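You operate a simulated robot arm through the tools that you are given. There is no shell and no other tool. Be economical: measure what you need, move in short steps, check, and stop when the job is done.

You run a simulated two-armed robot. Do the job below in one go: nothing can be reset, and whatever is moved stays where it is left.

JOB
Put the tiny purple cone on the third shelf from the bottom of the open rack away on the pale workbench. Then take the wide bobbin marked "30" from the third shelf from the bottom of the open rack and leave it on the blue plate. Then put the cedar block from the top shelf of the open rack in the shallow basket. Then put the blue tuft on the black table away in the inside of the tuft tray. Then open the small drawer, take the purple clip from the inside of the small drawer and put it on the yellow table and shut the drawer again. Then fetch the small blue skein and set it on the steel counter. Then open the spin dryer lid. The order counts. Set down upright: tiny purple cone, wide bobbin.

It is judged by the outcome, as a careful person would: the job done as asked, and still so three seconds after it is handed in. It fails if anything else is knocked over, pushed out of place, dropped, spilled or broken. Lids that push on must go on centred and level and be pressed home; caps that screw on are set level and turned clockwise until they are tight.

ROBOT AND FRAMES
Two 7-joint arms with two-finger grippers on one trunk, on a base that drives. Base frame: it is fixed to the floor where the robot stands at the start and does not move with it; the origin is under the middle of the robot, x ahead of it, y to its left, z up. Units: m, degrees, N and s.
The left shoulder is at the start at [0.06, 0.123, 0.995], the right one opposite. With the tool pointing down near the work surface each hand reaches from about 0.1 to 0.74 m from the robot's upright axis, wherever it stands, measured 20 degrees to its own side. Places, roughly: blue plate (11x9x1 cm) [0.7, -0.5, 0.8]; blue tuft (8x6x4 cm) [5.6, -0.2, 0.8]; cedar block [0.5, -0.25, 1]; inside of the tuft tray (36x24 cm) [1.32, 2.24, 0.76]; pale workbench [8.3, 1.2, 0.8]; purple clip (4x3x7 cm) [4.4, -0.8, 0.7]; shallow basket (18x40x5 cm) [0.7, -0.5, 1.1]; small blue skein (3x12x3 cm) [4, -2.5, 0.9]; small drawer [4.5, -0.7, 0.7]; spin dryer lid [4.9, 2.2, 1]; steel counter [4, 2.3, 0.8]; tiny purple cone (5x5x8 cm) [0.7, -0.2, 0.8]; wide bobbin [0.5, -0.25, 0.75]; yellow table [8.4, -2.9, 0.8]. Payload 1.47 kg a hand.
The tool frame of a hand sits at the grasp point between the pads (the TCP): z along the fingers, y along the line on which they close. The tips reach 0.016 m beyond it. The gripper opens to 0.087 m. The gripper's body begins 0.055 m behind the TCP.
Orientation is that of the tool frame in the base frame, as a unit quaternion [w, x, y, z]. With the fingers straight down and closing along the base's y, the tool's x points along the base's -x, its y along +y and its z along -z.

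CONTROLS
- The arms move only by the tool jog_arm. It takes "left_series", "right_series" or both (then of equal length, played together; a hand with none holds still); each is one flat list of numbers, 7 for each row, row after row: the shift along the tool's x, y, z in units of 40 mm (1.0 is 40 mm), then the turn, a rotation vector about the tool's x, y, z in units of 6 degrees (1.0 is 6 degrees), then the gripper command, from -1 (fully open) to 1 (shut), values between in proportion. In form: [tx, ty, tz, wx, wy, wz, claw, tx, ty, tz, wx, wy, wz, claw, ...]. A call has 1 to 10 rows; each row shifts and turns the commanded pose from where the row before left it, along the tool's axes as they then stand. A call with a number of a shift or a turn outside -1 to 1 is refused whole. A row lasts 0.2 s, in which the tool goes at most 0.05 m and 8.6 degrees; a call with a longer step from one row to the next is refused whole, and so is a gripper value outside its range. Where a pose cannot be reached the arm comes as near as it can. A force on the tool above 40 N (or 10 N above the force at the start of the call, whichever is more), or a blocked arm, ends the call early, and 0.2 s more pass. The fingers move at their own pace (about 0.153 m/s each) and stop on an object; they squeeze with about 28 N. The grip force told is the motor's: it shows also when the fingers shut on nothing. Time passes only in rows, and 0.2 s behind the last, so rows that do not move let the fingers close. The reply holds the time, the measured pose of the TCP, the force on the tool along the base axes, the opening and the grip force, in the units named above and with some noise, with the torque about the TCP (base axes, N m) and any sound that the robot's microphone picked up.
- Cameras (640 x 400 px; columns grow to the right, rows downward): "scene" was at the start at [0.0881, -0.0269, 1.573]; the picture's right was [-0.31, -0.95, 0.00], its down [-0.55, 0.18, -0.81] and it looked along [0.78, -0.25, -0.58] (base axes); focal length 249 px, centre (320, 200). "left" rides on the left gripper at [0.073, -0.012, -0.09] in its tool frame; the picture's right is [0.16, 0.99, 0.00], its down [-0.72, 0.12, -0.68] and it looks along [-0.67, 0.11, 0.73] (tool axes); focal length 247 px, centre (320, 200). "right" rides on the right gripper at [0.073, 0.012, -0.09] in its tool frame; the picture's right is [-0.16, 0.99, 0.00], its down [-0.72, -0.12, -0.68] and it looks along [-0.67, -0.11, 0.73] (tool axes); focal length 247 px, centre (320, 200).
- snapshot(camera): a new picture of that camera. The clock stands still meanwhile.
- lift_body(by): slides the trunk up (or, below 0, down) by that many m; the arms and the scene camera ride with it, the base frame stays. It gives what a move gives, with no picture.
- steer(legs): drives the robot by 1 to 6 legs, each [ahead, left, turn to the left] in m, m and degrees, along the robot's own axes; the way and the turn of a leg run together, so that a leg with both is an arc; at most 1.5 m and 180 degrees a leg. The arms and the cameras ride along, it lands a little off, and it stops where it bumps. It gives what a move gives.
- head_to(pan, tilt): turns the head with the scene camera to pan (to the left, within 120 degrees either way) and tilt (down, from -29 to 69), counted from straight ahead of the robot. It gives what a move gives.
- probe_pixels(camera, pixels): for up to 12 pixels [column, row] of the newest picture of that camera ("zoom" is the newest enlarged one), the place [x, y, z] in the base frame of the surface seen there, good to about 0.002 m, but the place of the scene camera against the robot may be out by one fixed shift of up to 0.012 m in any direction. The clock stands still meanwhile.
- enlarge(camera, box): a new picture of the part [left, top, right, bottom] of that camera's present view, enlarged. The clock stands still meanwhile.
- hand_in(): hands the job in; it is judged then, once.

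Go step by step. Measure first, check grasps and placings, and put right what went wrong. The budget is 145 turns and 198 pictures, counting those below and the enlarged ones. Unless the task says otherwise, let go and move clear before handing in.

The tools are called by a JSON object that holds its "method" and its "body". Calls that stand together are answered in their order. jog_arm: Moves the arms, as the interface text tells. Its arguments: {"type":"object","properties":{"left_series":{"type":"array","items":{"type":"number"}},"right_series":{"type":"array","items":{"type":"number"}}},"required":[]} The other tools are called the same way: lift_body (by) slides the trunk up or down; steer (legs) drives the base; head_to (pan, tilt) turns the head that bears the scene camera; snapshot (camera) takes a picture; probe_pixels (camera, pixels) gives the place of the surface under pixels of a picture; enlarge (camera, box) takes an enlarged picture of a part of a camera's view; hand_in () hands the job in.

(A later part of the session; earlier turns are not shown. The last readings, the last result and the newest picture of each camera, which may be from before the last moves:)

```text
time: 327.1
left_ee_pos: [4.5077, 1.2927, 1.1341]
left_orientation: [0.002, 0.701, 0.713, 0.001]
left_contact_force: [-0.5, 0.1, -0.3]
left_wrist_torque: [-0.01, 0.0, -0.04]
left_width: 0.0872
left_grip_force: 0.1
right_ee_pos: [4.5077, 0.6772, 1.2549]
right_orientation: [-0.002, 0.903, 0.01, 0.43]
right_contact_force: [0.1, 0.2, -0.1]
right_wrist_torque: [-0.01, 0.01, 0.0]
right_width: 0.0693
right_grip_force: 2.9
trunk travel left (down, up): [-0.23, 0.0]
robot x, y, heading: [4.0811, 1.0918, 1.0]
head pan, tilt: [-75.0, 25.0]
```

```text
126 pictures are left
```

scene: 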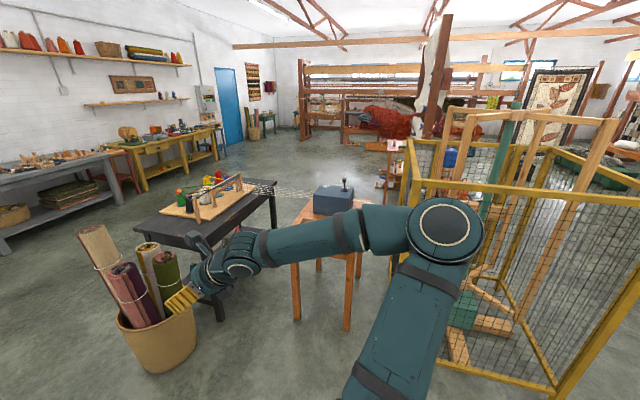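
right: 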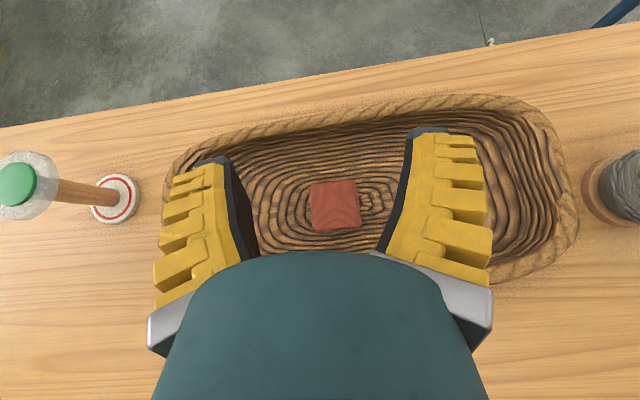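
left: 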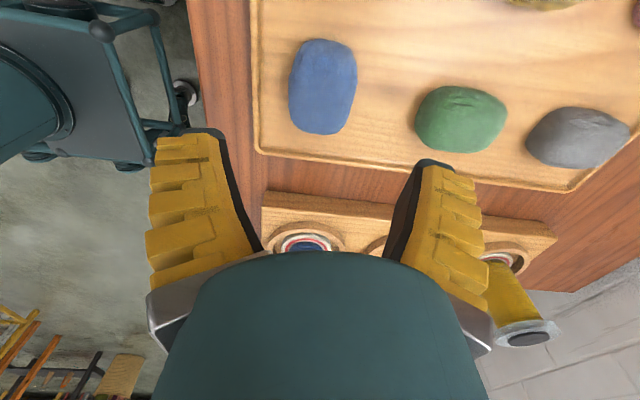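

No drawer visible on this side; I'll go round the black table's east side and look from the south.

{"method": "steer", "body": {"legs": [[1.5, 0, -1.0], [0.8, 0, 0]]}}

{"method": "steer", "body": {"legs": [[0, 0, -90]]}}

{"method": "steer", "body": {"legs": [[1.4, 0, 0], [1.1, 0, 0]]}}

{"method": "head_to", "body": {"pan": -75, "tilt": 20}}

{"method": "snapshot", "body": {"camera": "scene"}}

{"method": "head_to", "body": {"pan": 0, "tilt": 20}}

{"method": "snapshot", "body": {"camera": "scene"}}

```text
time: 338.4
left_ee_pos: [6.8213, 1.3236, 1.1345]
left_orientation: [0.002, 0.701, 0.713, 0.001]
left_contact_force: [-0.1, -0.5, 0.5]
left_wrist_torque: [-0.01, 0.03, 0.0]
left_width: 0.0872
left_grip_force: 0.1
right_ee_pos: [6.8199, 0.7084, 1.2542]
right_orientation: [-0.001, 0.903, 0.008, 0.431]
right_contact_force: [-0.1, 0.5, -0.5]
right_wrist_torque: [0.04, -0.05, 0.0]
right_width: 0.0689
right_grip_force: 2.7
trunk travel left (down, up): [-0.23, 0.0]
robot x, y, heading: [6.3938, 1.1171, 1.1]
head pan, tilt: [-75.0, 25.0]
```

```text
time: 342.6
left_ee_pos: [6.5999, 0.6937, 1.1341]
left_orientation: [0.002, 1.0, 0.01, 0.0]
left_contact_force: [0.1, 0.1, 0.9]
left_wrist_torque: [-0.02, -0.03, -0.01]
left_width: 0.0867
left_grip_force: 0.0
right_ee_pos: [5.9842, 0.692, 1.255]
right_orientation: [0.302, 0.647, -0.631, 0.305]
right_contact_force: [0.0, -0.8, -0.3]
right_wrist_torque: [0.02, 0.04, -0.01]
right_width: 0.0692
right_grip_force: 2.7
trunk travel left (down, up): [-0.23, 0.0]
robot x, y, heading: [6.392, 1.1158, -88.8]
head pan, tilt: [-75.0, 25.0]
```

```text
time: 354.9
left_ee_pos: [6.5721, -1.8143, 1.1356]
left_orientation: [0.003, 1.0, -0.01, -0.001]
left_contact_force: [0.0, 0.4, -0.9]
left_wrist_torque: [-0.02, -0.01, 0.01]
left_width: 0.087
left_grip_force: 0.1
right_ee_pos: [5.956, -1.792, 1.2547]
right_orientation: [-0.308, -0.634, 0.643, -0.3]
right_contact_force: [0.4, 0.2, 0.5]
right_wrist_torque: [-0.02, 0.03, -0.01]
right_width: 0.0694
right_grip_force: 3.0
trunk travel left (down, up): [-0.23, 0.0]
robot x, y, heading: [6.3794, -1.3795, -91.0]
head pan, tilt: [-75.0, 25.0]
```

```text
time: 355.5
left_ee_pos: [6.5704, -1.8135, 1.1335]
left_orientation: [0.001, 1.0, -0.009, -0.001]
left_contact_force: [0.0, -0.2, -0.2]
left_wrist_torque: [0.01, -0.03, -0.01]
left_width: 0.0871
left_grip_force: 0.2
right_ee_pos: [5.9572, -1.7919, 1.2545]
right_orientation: [-0.309, -0.634, 0.643, -0.299]
right_contact_force: [-0.9, -0.7, -0.3]
right_wrist_torque: [0.0, 0.04, 0.01]
right_width: 0.0695
right_grip_force: 2.7
trunk travel left (down, up): [-0.23, 0.0]
robot x, y, heading: [6.3846, -1.3814, -91.4]
head pan, tilt: [-75.0, 20.0]
```

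```text
125 pictures are left
```

scene: 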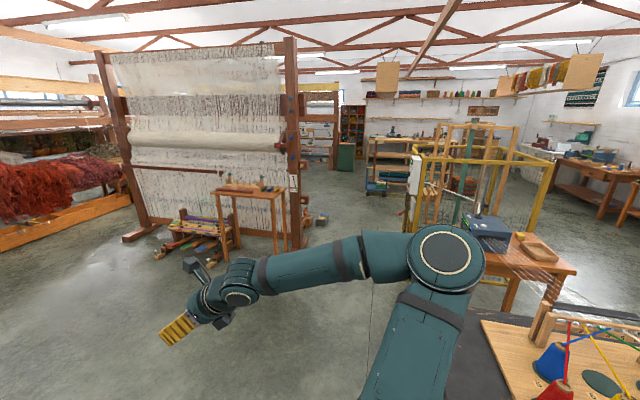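

```text
time: 357.0
left_ee_pos: [6.5713, -1.8142, 1.134]
left_orientation: [0.002, 1.0, -0.009, -0.001]
left_contact_force: [0.8, -0.1, 0.7]
left_wrist_torque: [-0.03, -0.03, -0.03]
left_width: 0.0868
left_grip_force: 0.1
right_ee_pos: [5.9551, -1.7914, 1.255]
right_orientation: [-0.308, -0.634, 0.643, -0.3]
right_contact_force: [0.0, 0.1, 0.7]
right_wrist_torque: [0.0, 0.0, 0.03]
right_width: 0.0692
right_grip_force: 3.0
trunk travel left (down, up): [-0.23, 0.0]
robot x, y, heading: [6.3869, -1.3807, -91.0]
head pan, tilt: [0.0, 20.0]
```

```text
124 pictures are left
```

scene: 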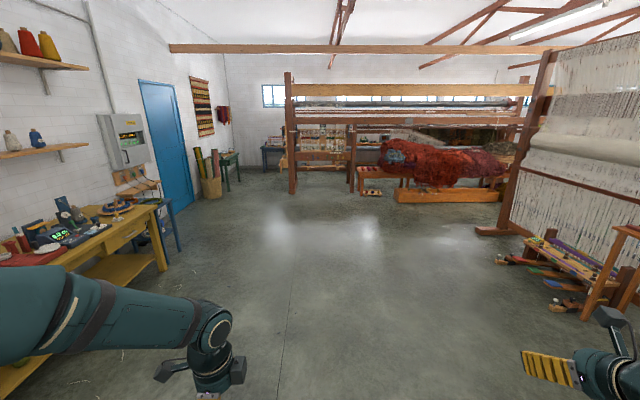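

Brown table's south side is still hidden by my arm. I'll turn west, shift south, and look from closer.

{"method": "steer", "body": {"legs": [[0.4, 0, 0], [0, 0, -89]]}}

{"method": "steer", "body": {"legs": [[1.1, 0, 0]]}}

{"method": "head_to", "body": {"pan": -30, "tilt": 25}}

{"method": "snapshot", "body": {"camera": "scene"}}

{"method": "head_to", "body": {"pan": 25, "tilt": 25}}

{"method": "snapshot", "body": {"camera": "scene"}}

```text
time: 363.2
left_ee_pos: [5.9492, -1.9784, 1.1338]
left_orientation: [0.0, 0.713, -0.701, -0.002]
left_contact_force: [0.0, 0.2, 0.0]
left_wrist_torque: [-0.02, 0.01, 0.0]
left_width: 0.087
left_grip_force: 0.0
right_ee_pos: [5.95, -1.3629, 1.2563]
right_orientation: [-0.43, -0.011, 0.903, -0.002]
right_contact_force: [0.2, -0.5, 0.1]
right_wrist_torque: [0.03, 0.0, -0.02]
right_width: 0.0692
right_grip_force: 2.7
trunk travel left (down, up): [-0.23, 0.0]
robot x, y, heading: [6.3768, -1.7769, -178.6]
head pan, tilt: [0.0, 20.0]
```

```text
time: 368.8
left_ee_pos: [4.8501, -1.9786, 1.1346]
left_orientation: [-0.001, -0.706, 0.708, 0.002]
left_contact_force: [-0.5, -0.3, 0.9]
left_wrist_torque: [-0.01, -0.02, -0.02]
left_width: 0.087
left_grip_force: 0.1
right_ee_pos: [4.8648, -1.3634, 1.2536]
right_orientation: [-0.429, 0.0, 0.903, 0.003]
right_contact_force: [-0.7, 0.2, 0.2]
right_wrist_torque: [-0.01, -0.01, -0.01]
right_width: 0.0694
right_grip_force: 2.7
trunk travel left (down, up): [-0.23, 0.0]
robot x, y, heading: [5.2849, -1.7859, 179.9]
head pan, tilt: [0.0, 20.0]
```

```text
time: 369.8
left_ee_pos: [4.8502, -1.9793, 1.1348]
left_orientation: [-0.001, -0.706, 0.709, 0.002]
left_contact_force: [0.4, -1.2, -0.3]
left_wrist_torque: [0.01, 0.02, 0.0]
left_width: 0.0867
left_grip_force: 0.0
right_ee_pos: [4.864, -1.3638, 1.2547]
right_orientation: [-0.429, -0.001, 0.903, 0.002]
right_contact_force: [-0.7, 0.2, 0.3]
right_wrist_torque: [0.04, 0.0, 0.0]
right_width: 0.0691
right_grip_force: 3.0
trunk travel left (down, up): [-0.23, 0.0]
robot x, y, heading: [5.2819, -1.7836, 179.9]
head pan, tilt: [-30.0, 25.0]
```

```text
123 pictures are left
```

scene: 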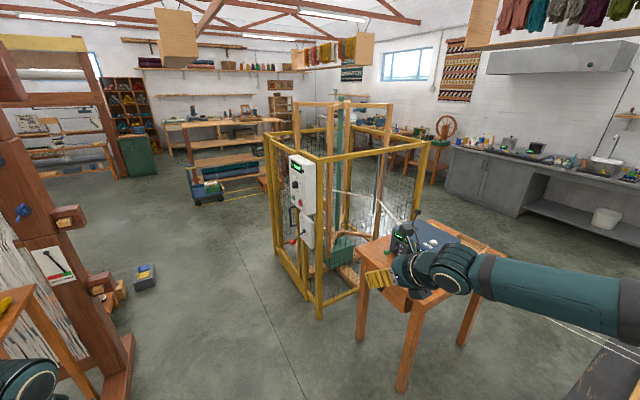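

```text
time: 371.0
left_ee_pos: [4.8508, -1.9789, 1.1339]
left_orientation: [-0.001, -0.705, 0.709, 0.002]
left_contact_force: [0.2, 0.0, 0.1]
left_wrist_torque: [-0.03, 0.03, 0.0]
left_width: 0.0871
left_grip_force: 0.0
right_ee_pos: [4.8645, -1.3638, 1.2549]
right_orientation: [-0.43, -0.001, 0.903, 0.002]
right_contact_force: [-0.1, -0.5, -0.6]
right_wrist_torque: [-0.01, 0.03, 0.02]
right_width: 0.0693
right_grip_force: 2.5
trunk travel left (down, up): [-0.23, 0.0]
robot x, y, heading: [5.2842, -1.7854, 180.0]
head pan, tilt: [25.0, 25.0]
```

```text
122 pictures are left
```

scene: 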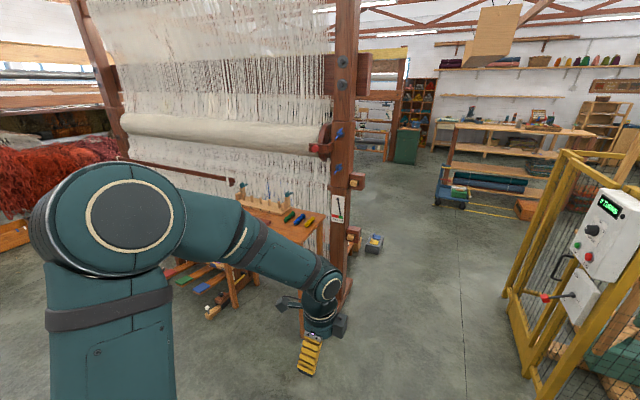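

The brown table's drawer seems to be on its south face, behind my gripper at (400,297) in the earlier view. Probe the obstacles, then re-look.

{"method": "probe_pixels", "body": {"camera": "scene", "pixels": [[345, 270], [375, 245], [225, 300], [555, 390], [330, 380], [320, 215], [310, 225], [235, 205]]}}

{"method": "head_to", "body": {"pan": -45, "tilt": 30}}

{"method": "jog_arm", "body": {"right_series": [0, 1, 0, 0, 0, 0, -1, 0, 1, 0, 0, 0, 0, -1, 0, 1, 0, 0, 0, 0, -1]}}

{"method": "snapshot", "body": {"camera": "scene"}}

```text
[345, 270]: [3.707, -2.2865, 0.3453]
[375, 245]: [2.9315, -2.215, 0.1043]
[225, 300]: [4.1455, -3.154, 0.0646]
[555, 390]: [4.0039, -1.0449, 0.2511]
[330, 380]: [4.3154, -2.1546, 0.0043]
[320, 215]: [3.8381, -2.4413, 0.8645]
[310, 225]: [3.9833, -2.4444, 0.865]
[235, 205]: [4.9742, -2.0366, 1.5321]
```

```text
time: 372.4
left_ee_pos: [4.8509, -1.9794, 1.1342]
left_orientation: [0.0, -0.706, 0.709, 0.001]
left_contact_force: [0.2, -0.5, 0.3]
left_wrist_torque: [0.0, -0.01, 0.01]
left_width: 0.0866
left_grip_force: 0.0
right_ee_pos: [4.8657, -1.3641, 1.2552]
right_orientation: [-0.43, 0.0, 0.903, 0.003]
right_contact_force: [0.0, -0.2, -0.1]
right_wrist_torque: [0.0, 0.05, -0.01]
right_width: 0.0696
right_grip_force: 2.5
trunk travel left (down, up): [-0.23, 0.0]
robot x, y, heading: [5.2834, -1.7846, 179.9]
head pan, tilt: [-45.0, 30.0]
```

```text
time: 373.2
left_ee_pos: [4.8502, -1.9765, 1.1333]
left_orientation: [-0.001, -0.706, 0.709, 0.002]
left_contact_force: [-0.7, 0.8, 0.0]
left_wrist_torque: [-0.03, 0.0, -0.06]
left_width: 0.0866
left_grip_force: 0.0
right_ee_pos: [4.8634, -1.253, 1.2552]
right_orientation: [-0.429, 0.0, 0.903, 0.003]
right_contact_force: [-0.4, 0.4, 1.3]
right_wrist_torque: [-0.04, 0.03, 0.02]
right_width: 0.0871
right_grip_force: 0.0
right hand out of reach, approached as far as the arm can: row 3
trunk travel left (down, up): [-0.23, 0.0]
robot x, y, heading: [5.2829, -1.787, 179.8]
head pan, tilt: [-45.0, 30.0]
```

```text
121 pictures are left
```

scene: 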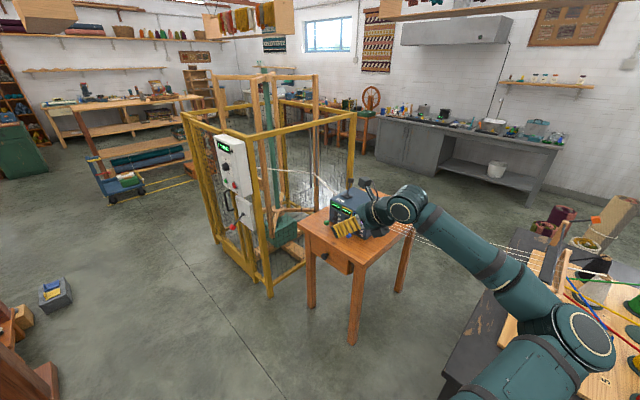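

{"method": "enlarge", "body": {"camera": "scene", "box": [260, 170, 440, 310]}}

{"method": "probe_pixels", "body": {"camera": "zoom", "pixels": [[145, 195], [230, 300], [390, 270], [250, 310], [310, 360], [180, 230], [255, 330], [340, 210], [225, 185], [150, 330]]}}

```text
2.86 times, centred on (350, 240) of scene
```

zoom: 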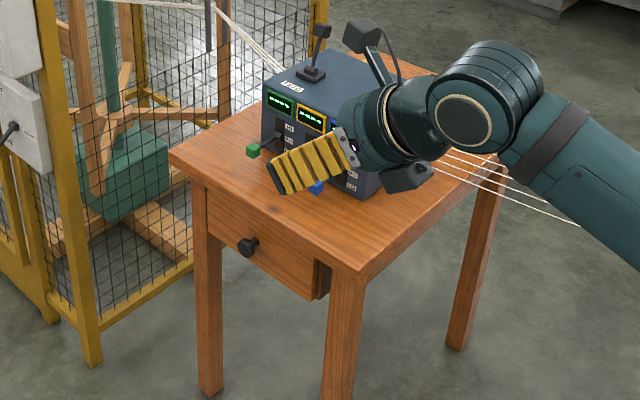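

```text
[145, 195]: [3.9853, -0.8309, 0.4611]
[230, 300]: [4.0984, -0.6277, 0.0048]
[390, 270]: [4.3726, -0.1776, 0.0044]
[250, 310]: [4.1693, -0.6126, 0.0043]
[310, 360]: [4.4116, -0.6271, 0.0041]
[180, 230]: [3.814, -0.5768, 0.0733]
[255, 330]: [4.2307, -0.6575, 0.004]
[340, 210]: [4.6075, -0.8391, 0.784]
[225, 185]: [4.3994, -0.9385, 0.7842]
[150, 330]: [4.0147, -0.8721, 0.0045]
```

The drawer with a dark knob at zoom (248,248) is on the south face. Probe knob and face.

{"method": "probe_pixels", "body": {"camera": "zoom", "pixels": [[246, 250], [258, 241], [230, 235], [290, 265], [212, 200], [310, 285], [170, 160], [345, 270], [240, 214], [265, 265], [320, 275], [285, 180]]}}

```text
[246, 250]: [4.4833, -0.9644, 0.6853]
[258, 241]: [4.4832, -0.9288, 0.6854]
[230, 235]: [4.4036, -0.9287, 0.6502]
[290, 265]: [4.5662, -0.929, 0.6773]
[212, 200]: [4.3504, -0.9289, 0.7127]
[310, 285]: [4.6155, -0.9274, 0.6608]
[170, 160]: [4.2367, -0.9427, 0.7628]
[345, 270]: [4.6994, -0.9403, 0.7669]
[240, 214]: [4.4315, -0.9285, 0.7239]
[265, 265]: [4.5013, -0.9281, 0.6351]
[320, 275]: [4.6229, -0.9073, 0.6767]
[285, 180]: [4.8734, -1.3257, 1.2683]
```

Knob ≈(4.483,-0.95,0.685), drawer face y≈-0.928, table top 0.784. I'll face +y at about x=4.2, using the right hand at ~50° pitch for the knob.

{"method": "steer", "body": {"legs": [[0, 0, -90], [0, 1.06, 0]]}}

{"method": "lift_body", "body": {"by": -0.23}}

{"method": "head_to", "body": {"pan": -20, "tilt": 40}}

{"method": "snapshot", "body": {"camera": "scene"}}

{"method": "snapshot", "body": {"camera": "right"}}

```text
time: 386.6
left_ee_pos: [4.0308, -1.3608, 1.1352]
left_orientation: [0.001, 0.0, 1.0, 0.001]
left_contact_force: [-0.8, 0.9, -0.5]
left_wrist_torque: [0.04, 0.02, 0.0]
left_width: 0.087
left_grip_force: 0.0
right_ee_pos: [4.7525, -1.3688, 1.2564]
right_orientation: [-0.303, 0.636, 0.641, 0.305]
right_contact_force: [0.5, -0.1, -0.1]
right_wrist_torque: [-0.02, 0.0, 0.0]
right_width: 0.0868
right_grip_force: 0.0
trunk travel left (down, up): [-0.23, 0.0]
robot x, y, heading: [4.2271, -1.7896, 90.1]
head pan, tilt: [-45.0, 30.0]
```

```text
time: 389.0
left_ee_pos: [4.0301, -1.3598, 0.9047]
left_orientation: [0.001, -0.001, 1.0, 0.003]
left_contact_force: [0.3, 0.0, -0.5]
left_wrist_torque: [-0.03, -0.03, 0.02]
left_width: 0.0871
left_grip_force: 0.0
right_ee_pos: [4.7533, -1.3685, 1.0259]
right_orientation: [-0.303, 0.637, 0.64, 0.305]
right_contact_force: [0.2, 0.8, -0.6]
right_wrist_torque: [0.0, -0.01, 0.01]
right_width: 0.0868
right_grip_force: 0.0
trunk travel left (down, up): [0.0, 0.23]
robot x, y, heading: [4.227, -1.7908, 90.5]
head pan, tilt: [-45.0, 30.0]
```

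```text
time: 389.9
left_ee_pos: [4.0297, -1.3602, 0.9043]
left_orientation: [0.002, -0.001, 1.0, 0.002]
left_contact_force: [0.2, -0.7, -0.2]
left_wrist_torque: [-0.02, -0.02, -0.01]
left_width: 0.0868
left_grip_force: 0.1
right_ee_pos: [4.7545, -1.3685, 1.0261]
right_orientation: [-0.303, 0.636, 0.64, 0.306]
right_contact_force: [0.4, 0.0, -0.4]
right_wrist_torque: [0.03, 0.02, -0.01]
right_width: 0.0871
right_grip_force: 0.1
trunk travel left (down, up): [0.0, 0.23]
robot x, y, heading: [4.2286, -1.7858, 90.4]
head pan, tilt: [-20.0, 40.0]
```

```text
119 pictures are left
```

scene: 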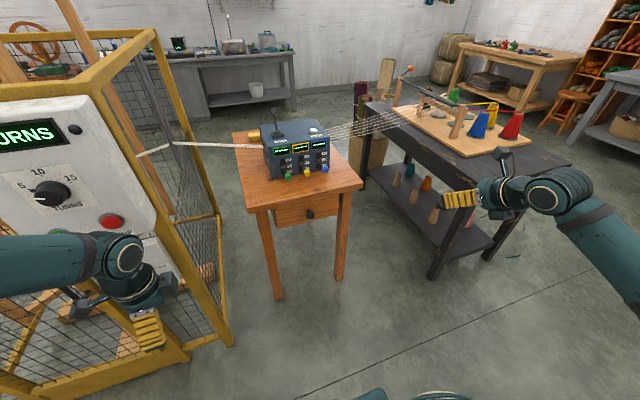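

```text
118 pictures are left
```

right: 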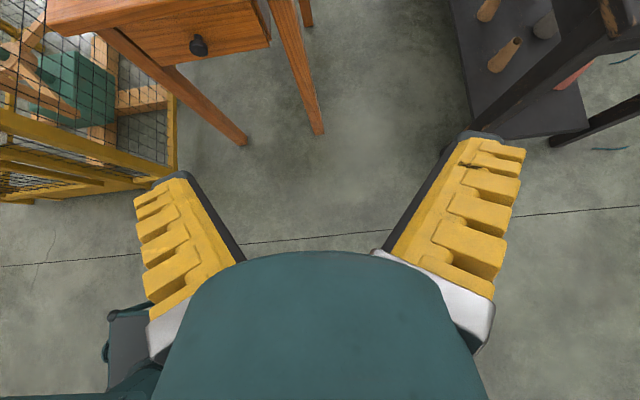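

My left hand is close to the winder's control panel, so I'll retract it; meanwhile pitch the right hand to 50° and bring it low in front of the drawer.

{"method": "jog_arm", "body": {"right_series": [0, 0, 0, 0, -0.9, 0, -1, 0, 0, 0, 0, -0.9, 0, -1, -0.28, -0.7, 0.93, 0, 0, 0, -1, -0.28, -0.7, 0.93, 0, 0, 0, -1, -0.28, -0.7, 0.93, 0, 0, 0, -1, -0.28, -0.7, 0.93, 0, 0, 0, -1, -0.28, -0.7, 0.93, 0, 0, 0, -1, -0.28, -0.7, 0.93, 0, 0, 0, -1, -0.28, -0.7, 0.93, 0, 0, 0, -1, -0.28, -0.7, 0.93, 0, 0, 0, -1], "left_series": [-0.3, -0.8, -0.4, 0, 0, 0, -1, -0.3, -0.8, -0.4, 0, 0, 0, -1, -0.3, -0.8, -0.4, 0, 0, 0, -1, -0.3, -0.8, -0.4, 0, 0, 0, -1, -0.3, -0.8, -0.4, 0, 0, 0, -1, -0.3, 0, -0.4, 0, 0, 0, -1, 0, 0, -0.4, 0, 0, 0, -1, 0, 0, -0.4, 0, 0, 0, -1, 0, 0, -0.4, 0, 0, 0, -1, 0, 0, 0, 0, 0, 0, -1]}}

{"method": "snapshot", "body": {"camera": "scene"}}

{"method": "snapshot", "body": {"camera": "right"}}

```text
time: 392.1
left_ee_pos: [4.1016, -1.5181, 1.0474]
left_orientation: [0.0, -0.001, 1.0, 0.002]
left_contact_force: [-0.9, -0.4, -1.0]
left_wrist_torque: [0.0, 0.0, -0.01]
left_width: 0.0868
left_grip_force: 0.0
right_ee_pos: [4.5308, -1.2471, 0.7393]
right_orientation: [-0.241, 0.662, 0.666, 0.244]
right_contact_force: [0.0, 0.6, 0.2]
right_wrist_torque: [-0.03, 0.0, 0.02]
right_width: 0.0869
right_grip_force: 0.1
trunk travel left (down, up): [0.0, 0.23]
robot x, y, heading: [4.228, -1.7896, 90.5]
head pan, tilt: [-20.0, 40.0]
```

```text
117 pictures are left
```

scene: 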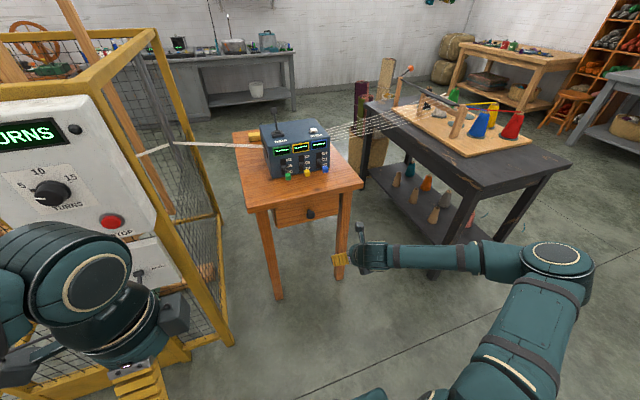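

```text
116 pictures are left
```

right: 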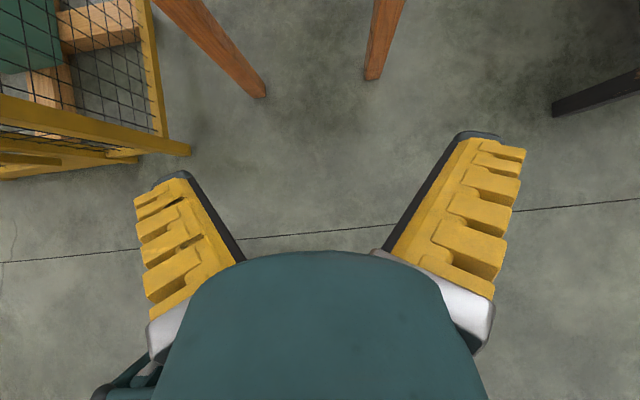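

{"method": "probe_pixels", "body": {"camera": "scene", "pixels": [[152, 220], [120, 250], [205, 330], [165, 300], [310, 213], [100, 180], [60, 230], [130, 270]]}}

```text
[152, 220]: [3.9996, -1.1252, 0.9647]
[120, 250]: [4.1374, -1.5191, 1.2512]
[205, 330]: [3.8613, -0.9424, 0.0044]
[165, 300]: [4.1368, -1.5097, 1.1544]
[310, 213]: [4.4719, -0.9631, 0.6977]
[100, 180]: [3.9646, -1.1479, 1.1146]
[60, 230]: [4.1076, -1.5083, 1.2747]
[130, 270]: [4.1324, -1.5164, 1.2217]
```

Panel front is at y≈-1.15, x<4.0, so I'll drive straight ahead only 0.18 m and do the rest with the arm.

{"method": "steer", "body": {"legs": [[0.18, 0, -0.4]]}}

{"method": "jog_arm", "body": {"right_series": [0.1, -0.6, 0.8, 0, 0, 0, -0.6, 0.1, -0.6, 0.8, 0, 0, 0, -0.6]}}

{"method": "snapshot", "body": {"camera": "right"}}

{"method": "snapshot", "body": {"camera": "scene"}}

```text
time: 393.6
left_ee_pos: [4.1036, -1.3357, 1.0465]
left_orientation: [0.001, 0.003, 1.0, 0.002]
left_contact_force: [0.3, -0.1, 0.4]
left_wrist_torque: [-0.04, -0.02, 0.01]
left_width: 0.0874
left_grip_force: 0.1
right_ee_pos: [4.5353, -1.0662, 0.7383]
right_orientation: [-0.24, 0.665, 0.664, 0.245]
right_contact_force: [1.0, 0.8, 0.1]
right_wrist_torque: [-0.02, 0.0, 0.0]
right_width: 0.0871
right_grip_force: 0.1
trunk travel left (down, up): [0.0, 0.23]
robot x, y, heading: [4.2294, -1.6111, 89.9]
head pan, tilt: [-20.0, 40.0]
```

```text
time: 394.2
left_ee_pos: [4.1031, -1.3367, 1.0472]
left_orientation: [0.0, 0.003, 1.0, 0.003]
left_contact_force: [-0.1, 0.4, 0.4]
left_wrist_torque: [-0.04, 0.0, 0.01]
left_width: 0.0869
left_grip_force: 0.0
right_ee_pos: [4.4841, -1.0193, 0.6939]
right_orientation: [-0.24, 0.665, 0.664, 0.244]
right_contact_force: [-0.9, -0.6, -0.5]
right_wrist_torque: [-0.02, 0.01, -0.02]
right_width: 0.0732
right_grip_force: 2.5
trunk travel left (down, up): [0.0, 0.23]
robot x, y, heading: [4.2263, -1.6054, 90.1]
head pan, tilt: [-20.0, 40.0]
```

```text
115 pictures are left
```

right: 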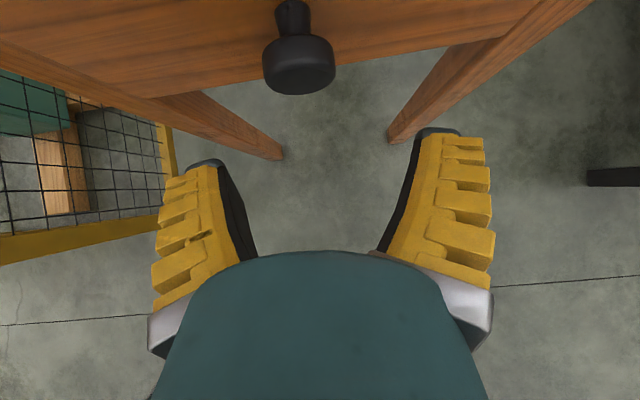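

```text
114 pictures are left
```

scene: 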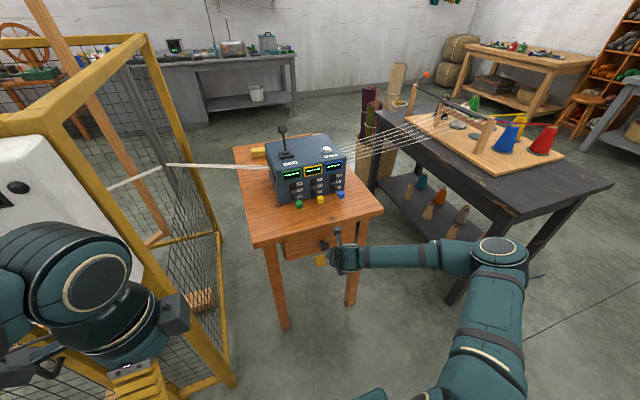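

{"method": "probe_pixels", "body": {"camera": "right", "pixels": [[300, 75], [298, 90], [295, 20], [265, 60], [333, 55], [300, 45], [360, 40]]}}

```text
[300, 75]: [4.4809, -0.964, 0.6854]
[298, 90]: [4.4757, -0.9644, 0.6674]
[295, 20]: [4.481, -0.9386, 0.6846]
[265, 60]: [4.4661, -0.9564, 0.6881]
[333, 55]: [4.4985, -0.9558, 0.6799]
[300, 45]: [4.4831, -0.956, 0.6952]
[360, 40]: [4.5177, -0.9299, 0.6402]
```

Knob head centred (4.482,-0.956,0.684). Advance around it and close.

{"method": "jog_arm", "body": {"right_series": [0.53, -0.025, 0.59, 0, 0, 0, -0.6, 0.53, -0.025, 0.59, 0, 0, 0, -0.6, 0, 0, 0, 0, 0, 0, 1, 0, 0, 0, 0, 0, 0, 1, 0, 0, 0, 0, 0, 0, 1]}}

{"method": "snapshot", "body": {"camera": "right"}}

```text
time: 395.4
left_ee_pos: [4.1009, -1.3364, 1.0464]
left_orientation: [0.001, 0.002, 1.0, 0.001]
left_contact_force: [-1.4, -0.6, -0.5]
left_wrist_torque: [0.0, 0.02, 0.0]
left_width: 0.0869
left_grip_force: 0.1
right_ee_pos: [4.4807, -0.9575, 0.6856]
right_orientation: [-0.242, 0.663, 0.665, 0.243]
right_contact_force: [-23.5, -1.5, -1.4]
right_wrist_torque: [-0.66, 0.26, -0.1]
right_width: 0.0308
right_grip_force: 29.9
trunk travel left (down, up): [0.0, 0.23]
robot x, y, heading: [4.2255, -1.611, 89.8]
head pan, tilt: [-20.0, 40.0]
```

```text
113 pictures are left
```

right: 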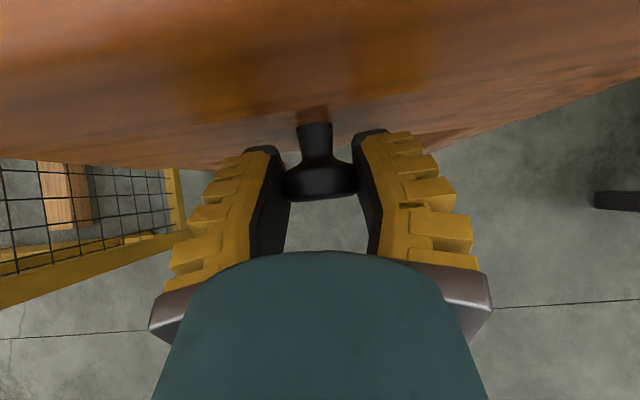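

Knob gripped. Relax the side load 2 mm and pull 10 cm.

{"method": "jog_arm", "body": {"right_series": [0, -0.06, 0, 0, 0, 0, 1, -0.3, 0, -0.255, 0, 0, 0, 1, -0.4, 0, -0.34, 0, 0, 0, 1, -0.4, 0, -0.34, 0, 0, 0, 1, -0.4, 0, -0.34, 0, 0, 0, 1, -0.4, 0, -0.34, 0, 0, 0, 1]}}

{"method": "snapshot", "body": {"camera": "right"}}

{"method": "snapshot", "body": {"camera": "scene"}}

```text
time: 396.8
left_ee_pos: [4.1019, -1.337, 1.0471]
left_orientation: [0.002, 0.002, 1.0, 0.003]
left_contact_force: [0.1, -0.7, 0.9]
left_wrist_torque: [0.03, -0.01, -0.01]
left_width: 0.087
left_grip_force: 0.0
right_ee_pos: [4.4809, -1.0567, 0.6872]
right_orientation: [-0.241, 0.664, 0.665, 0.242]
right_contact_force: [-31.0, -1.1, -10.8]
right_wrist_torque: [0.12, 0.3, -0.07]
right_width: 0.025
right_grip_force: 30.5
trunk travel left (down, up): [0.0, 0.23]
robot x, y, heading: [4.2268, -1.6099, 90.2]
head pan, tilt: [-20.0, 40.0]
```

```text
112 pictures are left
```

right: 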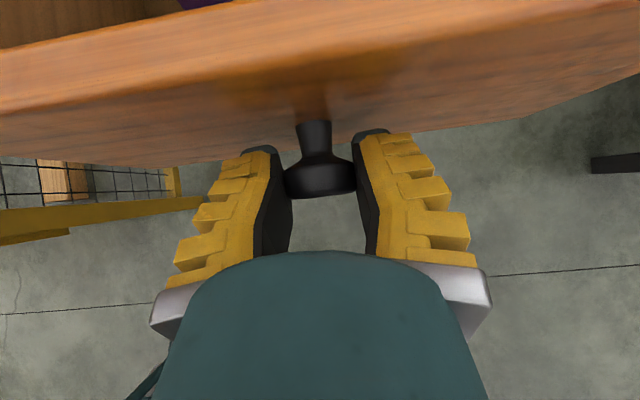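

```text
111 pictures are left
```

scene: 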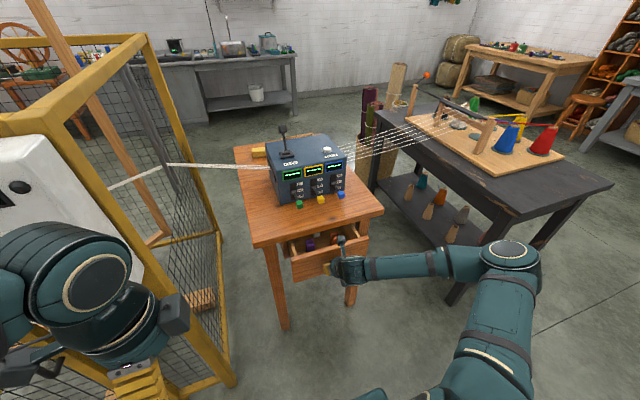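

The drawer opened 10 cm; something purple shows at (310,244). Pull another 7 cm, then zoom in.

{"method": "jog_arm", "body": {"right_series": [-0.35, 0, -0.3, 0, 0, 0, 1, -0.4, 0, -0.34, 0, 0, 0, 1, -0.4, 0, -0.34, 0, 0, 0, 1, -0.2, 0, -0.17, 0, 0, 0, 1]}}

{"method": "enlarge", "body": {"camera": "scene", "box": [260, 200, 400, 300]}}

```text
time: 397.8
left_ee_pos: [4.1024, -1.3366, 1.0467]
left_orientation: [0.002, 0.003, 1.0, 0.001]
left_contact_force: [0.0, 0.6, 0.0]
left_wrist_torque: [-0.01, 0.03, 0.04]
left_width: 0.0865
left_grip_force: 0.0
right_ee_pos: [4.4799, -1.127, 0.6875]
right_orientation: [-0.241, 0.664, 0.665, 0.244]
right_contact_force: [-26.2, 0.2, -0.9]
right_wrist_torque: [0.16, 0.29, -0.07]
right_width: 0.0253
right_grip_force: 30.5
trunk travel left (down, up): [0.0, 0.23]
robot x, y, heading: [4.225, -1.6083, 90.1]
head pan, tilt: [-20.0, 40.0]
```

```text
4.00 times, centred on (330, 250) of scene
```

zoom: 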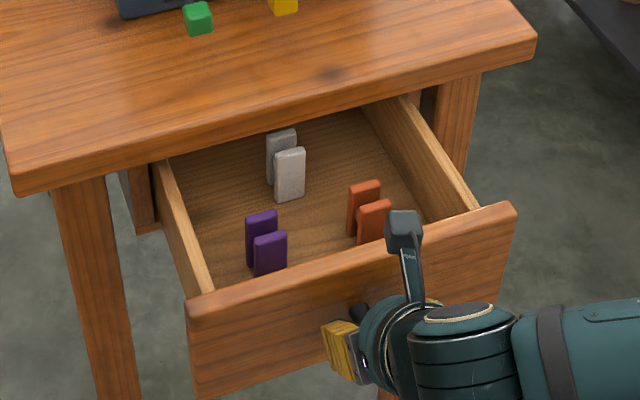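

Purple clip visible at zoom (265,243), now clear of the table top. Probe it.

{"method": "probe_pixels", "body": {"camera": "zoom", "pixels": [[262, 217], [270, 238], [270, 260], [250, 240], [285, 255], [255, 265], [200, 290], [290, 270], [230, 180], [375, 205], [510, 215], [300, 155]]}}

```text
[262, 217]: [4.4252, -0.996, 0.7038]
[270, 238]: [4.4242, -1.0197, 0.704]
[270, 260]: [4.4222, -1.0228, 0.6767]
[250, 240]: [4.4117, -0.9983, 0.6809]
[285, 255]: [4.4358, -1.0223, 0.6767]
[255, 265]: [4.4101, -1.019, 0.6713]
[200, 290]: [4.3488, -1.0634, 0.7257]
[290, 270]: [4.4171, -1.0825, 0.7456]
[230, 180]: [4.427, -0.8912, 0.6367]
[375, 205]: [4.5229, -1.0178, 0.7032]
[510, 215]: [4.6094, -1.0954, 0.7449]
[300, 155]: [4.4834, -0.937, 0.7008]
```

Clip: x 4.411–4.437, y -1.03…-0.99, top 0.704; front panel top 0.745. I'll release the knob, back off, rise and pitch the hand to 65°.

{"method": "jog_arm", "body": {"right_series": [0, 0, 0, 0, 0, 0, -0.6, 0, 0, 0, 0, 0, 0, -0.6, -0.48, 0, -0.4, 0, 0, 0, -0.6, -0.48, 0, -0.4, 0, 0, 0, -0.6, 0.64, 0, -0.77, 0, 0, 0, -0.6, 0.64, 0, -0.77, 0, 0, 0, -0.6, 0.64, 0, -0.77, 0, 0, 0, -0.6, 0.64, 0, -0.77, 0, 0, 0, -0.6, 0, 0, 0, 0, -0.9, 0, -0.6, 0, 0, 0, 0, -0.9, 0, -0.6]}}

{"method": "jog_arm", "body": {"right_series": [0, 0, 0, 0, -0.7, 0, -0.4, 0, -0.6, 0, 0, 0, 0, -0.4, 0, -0.6, 0, 0, 0, 0, -0.4]}}

{"method": "snapshot", "body": {"camera": "right"}}

```text
time: 400.0
left_ee_pos: [4.1037, -1.3362, 1.0483]
left_orientation: [0.002, 0.004, 1.0, 0.002]
left_contact_force: [0.3, -0.2, 0.0]
left_wrist_torque: [0.03, 0.02, -0.04]
left_width: 0.0871
left_grip_force: 0.1
right_ee_pos: [4.4869, -1.1626, 0.8447]
right_orientation: [-0.177, 0.684, 0.684, 0.18]
right_contact_force: [-0.3, 0.6, 0.6]
right_wrist_torque: [0.0, 0.01, -0.01]
right_width: 0.0732
right_grip_force: 2.4
right hand out of reach, approached as far as the arm can: row 7, 8
trunk travel left (down, up): [0.0, 0.23]
robot x, y, heading: [4.2294, -1.6106, 89.6]
head pan, tilt: [-20.0, 40.0]
```

```text
time: 400.8
left_ee_pos: [4.1032, -1.3359, 1.0469]
left_orientation: [0.0, 0.003, 1.0, 0.002]
left_contact_force: [-0.1, 0.9, 0.3]
left_wrist_torque: [0.05, 0.01, -0.02]
left_width: 0.0871
left_grip_force: 0.2
right_ee_pos: [4.439, -1.1598, 0.8453]
right_orientation: [-0.152, 0.691, 0.69, 0.156]
right_contact_force: [-0.8, 0.7, -0.5]
right_wrist_torque: [-0.01, -0.01, 0.03]
right_width: 0.0651
right_grip_force: 3.1
trunk travel left (down, up): [0.0, 0.23]
robot x, y, heading: [4.2275, -1.6045, 89.5]
head pan, tilt: [-20.0, 40.0]
```

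```text
109 pictures are left
```

right: 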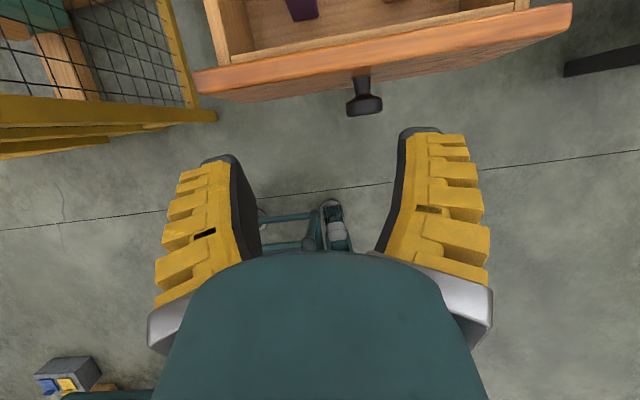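

Move forward over the drawer and view the clip.

{"method": "jog_arm", "body": {"right_series": [0.9, -0.12, 0.42, 0, 0, 0, -0.4, 0.9, -0.12, 0.42, 0, 0, 0, -0.4, 0.9, -0.12, 0.42, 0, 0, 0, -0.4]}}

{"method": "snapshot", "body": {"camera": "right"}}

```text
time: 401.6
left_ee_pos: [4.1039, -1.3357, 1.0474]
left_orientation: [0.002, 0.003, 1.0, 0.002]
left_contact_force: [0.7, -0.2, -0.2]
left_wrist_torque: [-0.01, -0.01, 0.01]
left_width: 0.0869
left_grip_force: 0.1
right_ee_pos: [4.4252, -1.0414, 0.8436]
right_orientation: [-0.151, 0.691, 0.69, 0.155]
right_contact_force: [0.0, 0.5, -0.5]
right_wrist_torque: [-0.05, 0.04, 0.0]
right_width: 0.0655
right_grip_force: 2.6
trunk travel left (down, up): [0.0, 0.23]
robot x, y, heading: [4.2249, -1.6089, 89.5]
head pan, tilt: [-20.0, 40.0]
```

```text
108 pictures are left
```

right: 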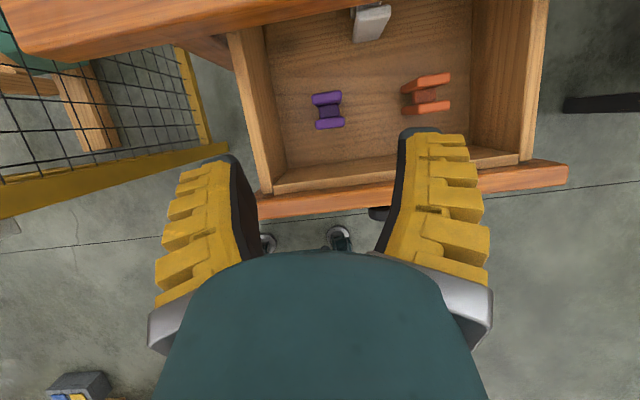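

The clip is H-shaped at (329,110), standing upright. Probe it.

{"method": "probe_pixels", "body": {"camera": "right", "pixels": [[315, 99], [340, 97], [317, 124], [343, 121], [330, 110], [328, 97], [330, 123], [300, 140], [295, 180]]}}

```text
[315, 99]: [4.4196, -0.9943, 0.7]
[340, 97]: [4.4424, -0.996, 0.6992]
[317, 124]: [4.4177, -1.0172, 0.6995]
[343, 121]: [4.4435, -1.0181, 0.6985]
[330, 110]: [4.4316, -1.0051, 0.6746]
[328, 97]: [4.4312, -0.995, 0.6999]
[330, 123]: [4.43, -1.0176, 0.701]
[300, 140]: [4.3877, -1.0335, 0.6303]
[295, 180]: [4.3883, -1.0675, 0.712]
```

Clip centre (4.431,-1.0065), z 0.631–0.70. Go over it and straight down to 0.675, then look.

{"method": "jog_arm", "body": {"right_series": [0.79, 0.14, 0.37, 0, 0, 0, -0.4, -0.447, 0, 0.957, 0, 0, 0, -0.4, -0.447, 0, 0.957, 0, 0, 0, -0.4, -0.447, 0, 0.957, 0, 0, 0, -0.4, -0.447, 0, 0.957, 0, 0, 0, -0.4]}}

{"method": "snapshot", "body": {"camera": "right"}}

```text
time: 402.8
left_ee_pos: [4.1043, -1.3346, 1.048]
left_orientation: [0.0, 0.004, 1.0, 0.001]
left_contact_force: [-0.4, -0.4, -0.6]
left_wrist_torque: [-0.03, -0.01, -0.01]
left_width: 0.0872
left_grip_force: 0.1
right_ee_pos: [4.4326, -1.0003, 0.7057]
right_orientation: [-0.16, 0.689, 0.688, 0.162]
right_contact_force: [1.7, -0.4, 14.5]
right_wrist_torque: [-1.13, 0.3, 0.17]
right_width: 0.0653
right_grip_force: 3.4
trunk travel left (down, up): [0.0, 0.23]
robot x, y, heading: [4.2194, -1.604, 89.7]
head pan, tilt: [-20.0, 40.0]
stopped in row 5 (right hand): the force on the tool passed its limit at 76 N (the readings are from after the stop); the commanded pose is now the measured one
```

```text
107 pictures are left
```

right: 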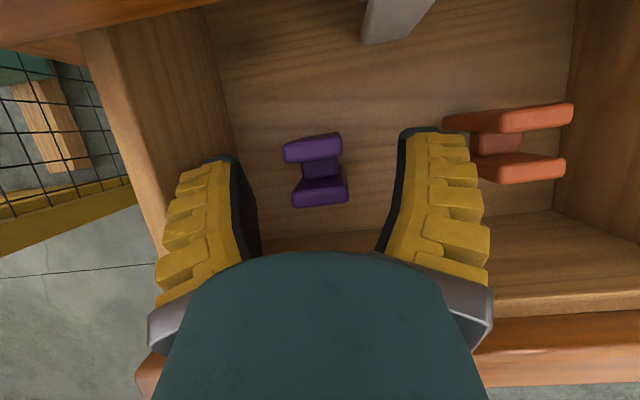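

The hand's round body hit the drawer's front panel (76 N, 8 cm behind the TCP). The left hand, pointing straight down and closing along y, fits better. Withdraw the right hand, and check the drawer.

{"method": "jog_arm", "body": {"right_series": [0.4, 0, -0.85, 0, 0, 0, -0.4, 0.4, 0, -0.85, 0, 0, 0, -0.4, 0.4, 0, -0.85, 0, 0, 0, -0.4, 0.4, 0, -0.85, 0, 0, 0, -0.4, -0.9, 0, -0.42, 0, 0, 0, -0.4, -0.9, 0, -0.42, 0, 0, 0, -0.4, -0.9, 0, -0.42, 0, 0, 0, -0.4, -0.9, 0, -0.42, 0, 0, 0, -0.4, -0.9, 0, -0.42, 0, 0, 0, -0.4]}}

{"method": "steer", "body": {"legs": [[0, -0.4, 0]]}}

{"method": "head_to", "body": {"pan": 10, "tilt": 45}}

{"method": "snapshot", "body": {"camera": "scene"}}

{"method": "snapshot", "body": {"camera": "left"}}

```text
time: 404.8
left_ee_pos: [4.1039, -1.3353, 1.0469]
left_orientation: [0.001, 0.003, 1.0, 0.002]
left_contact_force: [0.6, 0.3, -0.1]
left_wrist_torque: [-0.03, 0.01, -0.01]
left_width: 0.0872
left_grip_force: 0.0
right_ee_pos: [4.4318, -1.1922, 0.8504]
right_orientation: [-0.158, 0.69, 0.688, 0.161]
right_contact_force: [0.3, 0.8, -0.1]
right_wrist_torque: [-0.02, 0.0, 0.03]
right_width: 0.0651
right_grip_force: 3.0
right hand out of reach, approached as far as the arm can: row 9
trunk travel left (down, up): [0.0, 0.23]
robot x, y, heading: [4.2268, -1.6062, 89.8]
head pan, tilt: [-20.0, 40.0]
```

```text
time: 408.9
left_ee_pos: [4.5085, -1.3358, 1.0467]
left_orientation: [0.001, 0.001, 1.0, 0.002]
left_contact_force: [0.3, 0.1, 0.5]
left_wrist_torque: [0.03, -0.01, 0.0]
left_width: 0.0873
left_grip_force: 0.1
right_ee_pos: [4.8349, -1.1916, 0.8512]
right_orientation: [-0.157, 0.688, 0.69, 0.16]
right_contact_force: [0.5, -0.6, -1.0]
right_wrist_torque: [0.02, 0.02, 0.0]
right_width: 0.0652
right_grip_force: 2.9
trunk travel left (down, up): [0.0, 0.23]
robot x, y, heading: [4.6339, -1.6083, 90.3]
head pan, tilt: [-20.0, 40.0]
```

```text
time: 409.8
left_ee_pos: [4.5079, -1.3386, 1.0466]
left_orientation: [0.0, 0.002, 1.0, 0.002]
left_contact_force: [0.0, -0.1, 0.6]
left_wrist_torque: [-0.01, -0.02, 0.01]
left_width: 0.0869
left_grip_force: 0.0
right_ee_pos: [4.835, -1.1913, 0.8495]
right_orientation: [-0.158, 0.688, 0.69, 0.16]
right_contact_force: [0.0, -0.8, 1.1]
right_wrist_torque: [0.01, -0.02, 0.02]
right_width: 0.0655
right_grip_force: 3.2
trunk travel left (down, up): [0.0, 0.23]
robot x, y, heading: [4.6282, -1.6105, 90.3]
head pan, tilt: [10.0, 45.0]
```

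```text
106 pictures are left
```

scene: 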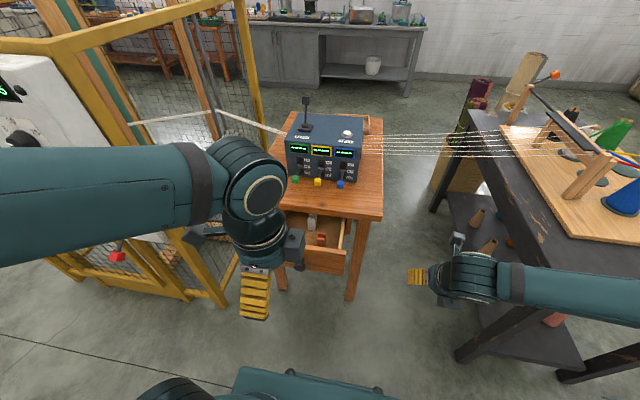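

```text
105 pictures are left
```

left: 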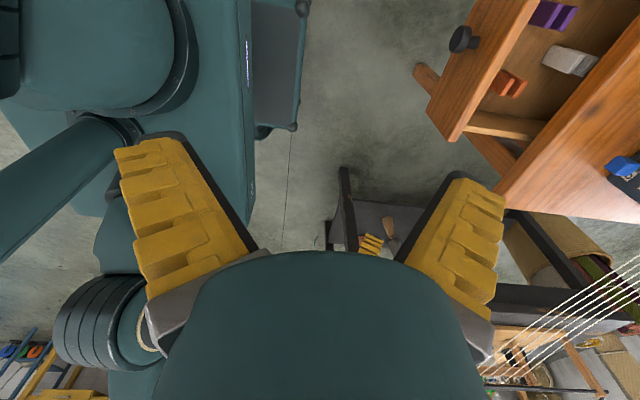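

The left camera sees the clips. Move the left hand over the purple one at z≈0.9.

{"method": "jog_arm", "body": {"left_series": [0.214, 0.92, 0.4, 0, 0, 0, -0.4, 0.214, 0.92, 0.4, 0, 0, 0, -0.4, 0.214, 0.92, 0.4, 0, 0, 0, -0.4, 0.214, 0.92, 0.4, 0, 0, 0, -0.4, 0.214, 0.92, 0.4, 0, 0, 0, -0.4, 0.214, 0.92, 0.4, 0, 0, 0, -0.4, 0.214, 0.92, 0.4, 0, 0, 0, -0.4, 0.214, 0.92, 0.4, 0, 0, 0, -0.4, 0.214, 0.92, 0.4, 0, 0, 0, -0.4]}}

{"method": "snapshot", "body": {"camera": "left"}}

```text
time: 411.8
left_ee_pos: [4.4332, -1.0041, 0.9045]
left_orientation: [0.001, 0.001, 1.0, 0.002]
left_contact_force: [0.2, 0.1, 0.1]
left_wrist_torque: [-0.04, 0.0, -0.04]
left_width: 0.0654
left_grip_force: 3.9
right_ee_pos: [4.8337, -1.1914, 0.8499]
right_orientation: [-0.156, 0.689, 0.69, 0.161]
right_contact_force: [0.2, 0.0, 0.3]
right_wrist_torque: [0.02, -0.01, 0.0]
right_width: 0.0653
right_grip_force: 3.4
trunk travel left (down, up): [0.0, 0.23]
robot x, y, heading: [4.6353, -1.6059, 90.0]
head pan, tilt: [10.0, 45.0]
```

```text
104 pictures are left
```

left: 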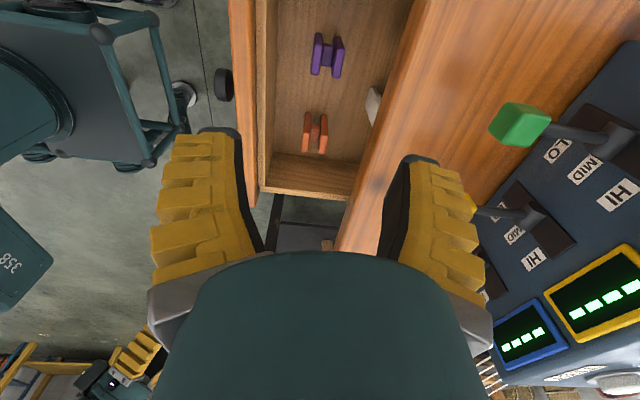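

{"method": "probe_pixels", "body": {"camera": "left", "pixels": [[318, 55], [337, 58], [318, 75], [338, 77], [336, 38], [327, 60], [258, 90], [235, 90], [268, 90], [395, 90], [375, 150], [315, 135]]}}

```text
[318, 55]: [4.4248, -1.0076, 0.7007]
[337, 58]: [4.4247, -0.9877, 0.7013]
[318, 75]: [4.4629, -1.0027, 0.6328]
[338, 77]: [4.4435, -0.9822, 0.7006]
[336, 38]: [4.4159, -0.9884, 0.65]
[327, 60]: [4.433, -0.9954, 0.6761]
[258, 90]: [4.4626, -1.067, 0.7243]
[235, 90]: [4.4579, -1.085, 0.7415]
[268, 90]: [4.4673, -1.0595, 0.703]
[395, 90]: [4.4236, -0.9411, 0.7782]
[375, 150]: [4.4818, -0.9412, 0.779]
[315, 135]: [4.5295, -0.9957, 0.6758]
```

The drawer slid in about 1 cm; clip centre now (4.431,-0.9975). Descend at y=-1.004, midway between panel and table edge, with force watch.

{"method": "jog_arm", "body": {"left_series": [0.05, 0, 0.885, 0, 0, 0, -0.4, 0, 0, 0.885, 0, 0, 0, -0.4, 0, 0, 0.885, 0, 0, 0, -0.4, 0, 0, 0.885, 0, 0, 0, -0.4, 0, 0, 0.885, 0, 0, 0, -0.4, 0, 0, 0.885, 0, 0, 0, -0.4]}}

{"method": "snapshot", "body": {"camera": "left"}}

```text
time: 413.2
left_ee_pos: [4.4285, -1.0036, 0.6896]
left_orientation: [0.001, 0.001, 1.0, 0.0]
left_contact_force: [0.0, 0.2, -0.4]
left_wrist_torque: [0.02, -0.01, 0.02]
left_width: 0.0655
left_grip_force: 3.4
right_ee_pos: [4.8344, -1.191, 0.8498]
right_orientation: [-0.157, 0.688, 0.691, 0.16]
right_contact_force: [0.1, 0.8, -0.1]
right_wrist_torque: [-0.02, -0.01, 0.0]
right_width: 0.0653
right_grip_force: 3.0
trunk travel left (down, up): [0.0, 0.23]
robot x, y, heading: [4.6341, -1.607, 89.8]
head pan, tilt: [10.0, 45.0]
```

```text
103 pictures are left
```

left: 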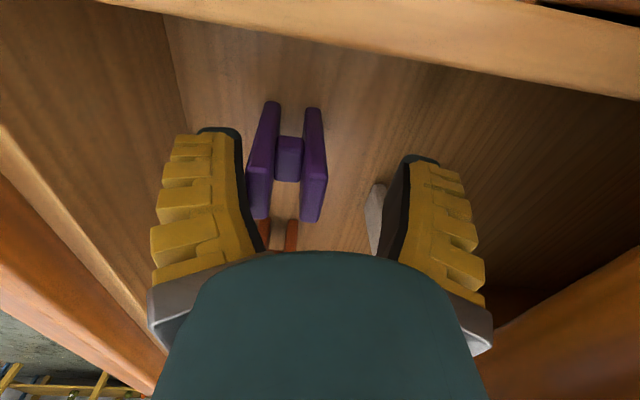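

No contact, clip between the fingers at (287,160). Close and lift.

{"method": "jog_arm", "body": {"left_series": [0, 0.1, 0, 0, 0, 0, 0.2, 0, 0, 0, 0, 0, 0, 1, 0, 0, 0, 0, 0, 0, 1, 0, 0, 0, 0, 0, 0, 1, 0, 0, -0.7, 0, 0, 0, 1, 0, 0, -0.9, 0, 0, 0, 1, 0, 0, -0.9, 0, 0, 0, 1, 0, 0, -0.9, 0, 0, 0, 1, 0, 0, -0.9, 0, 0, 0, 1, 0, 0, -0.9, 0, 0, 0, 1]}}

{"method": "snapshot", "body": {"camera": "left"}}

```text
time: 415.4
left_ee_pos: [4.4297, -1.001, 0.9017]
left_orientation: [0.0, 0.0, 1.0, 0.002]
left_contact_force: [0.0, -0.5, 0.0]
left_wrist_torque: [-0.01, 0.01, -0.01]
left_width: 0.0262
left_grip_force: 27.2
right_ee_pos: [4.8333, -1.1929, 0.8513]
right_orientation: [-0.158, 0.688, 0.69, 0.16]
right_contact_force: [-0.5, -0.1, 1.3]
right_wrist_torque: [-0.04, 0.01, -0.02]
right_width: 0.0654
right_grip_force: 2.9
trunk travel left (down, up): [0.0, 0.23]
robot x, y, heading: [4.634, -1.6119, 90.2]
head pan, tilt: [10.0, 45.0]
```

```text
102 pictures are left
```

left: 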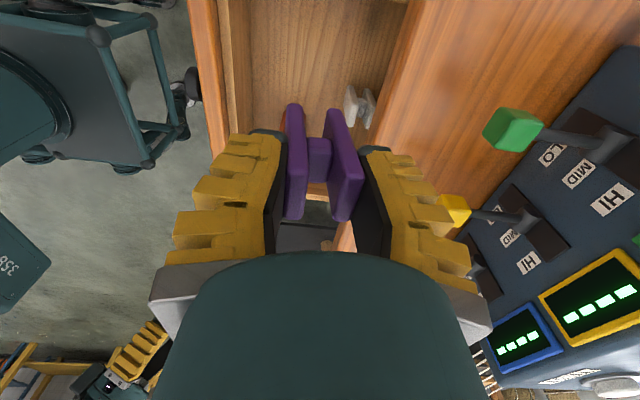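

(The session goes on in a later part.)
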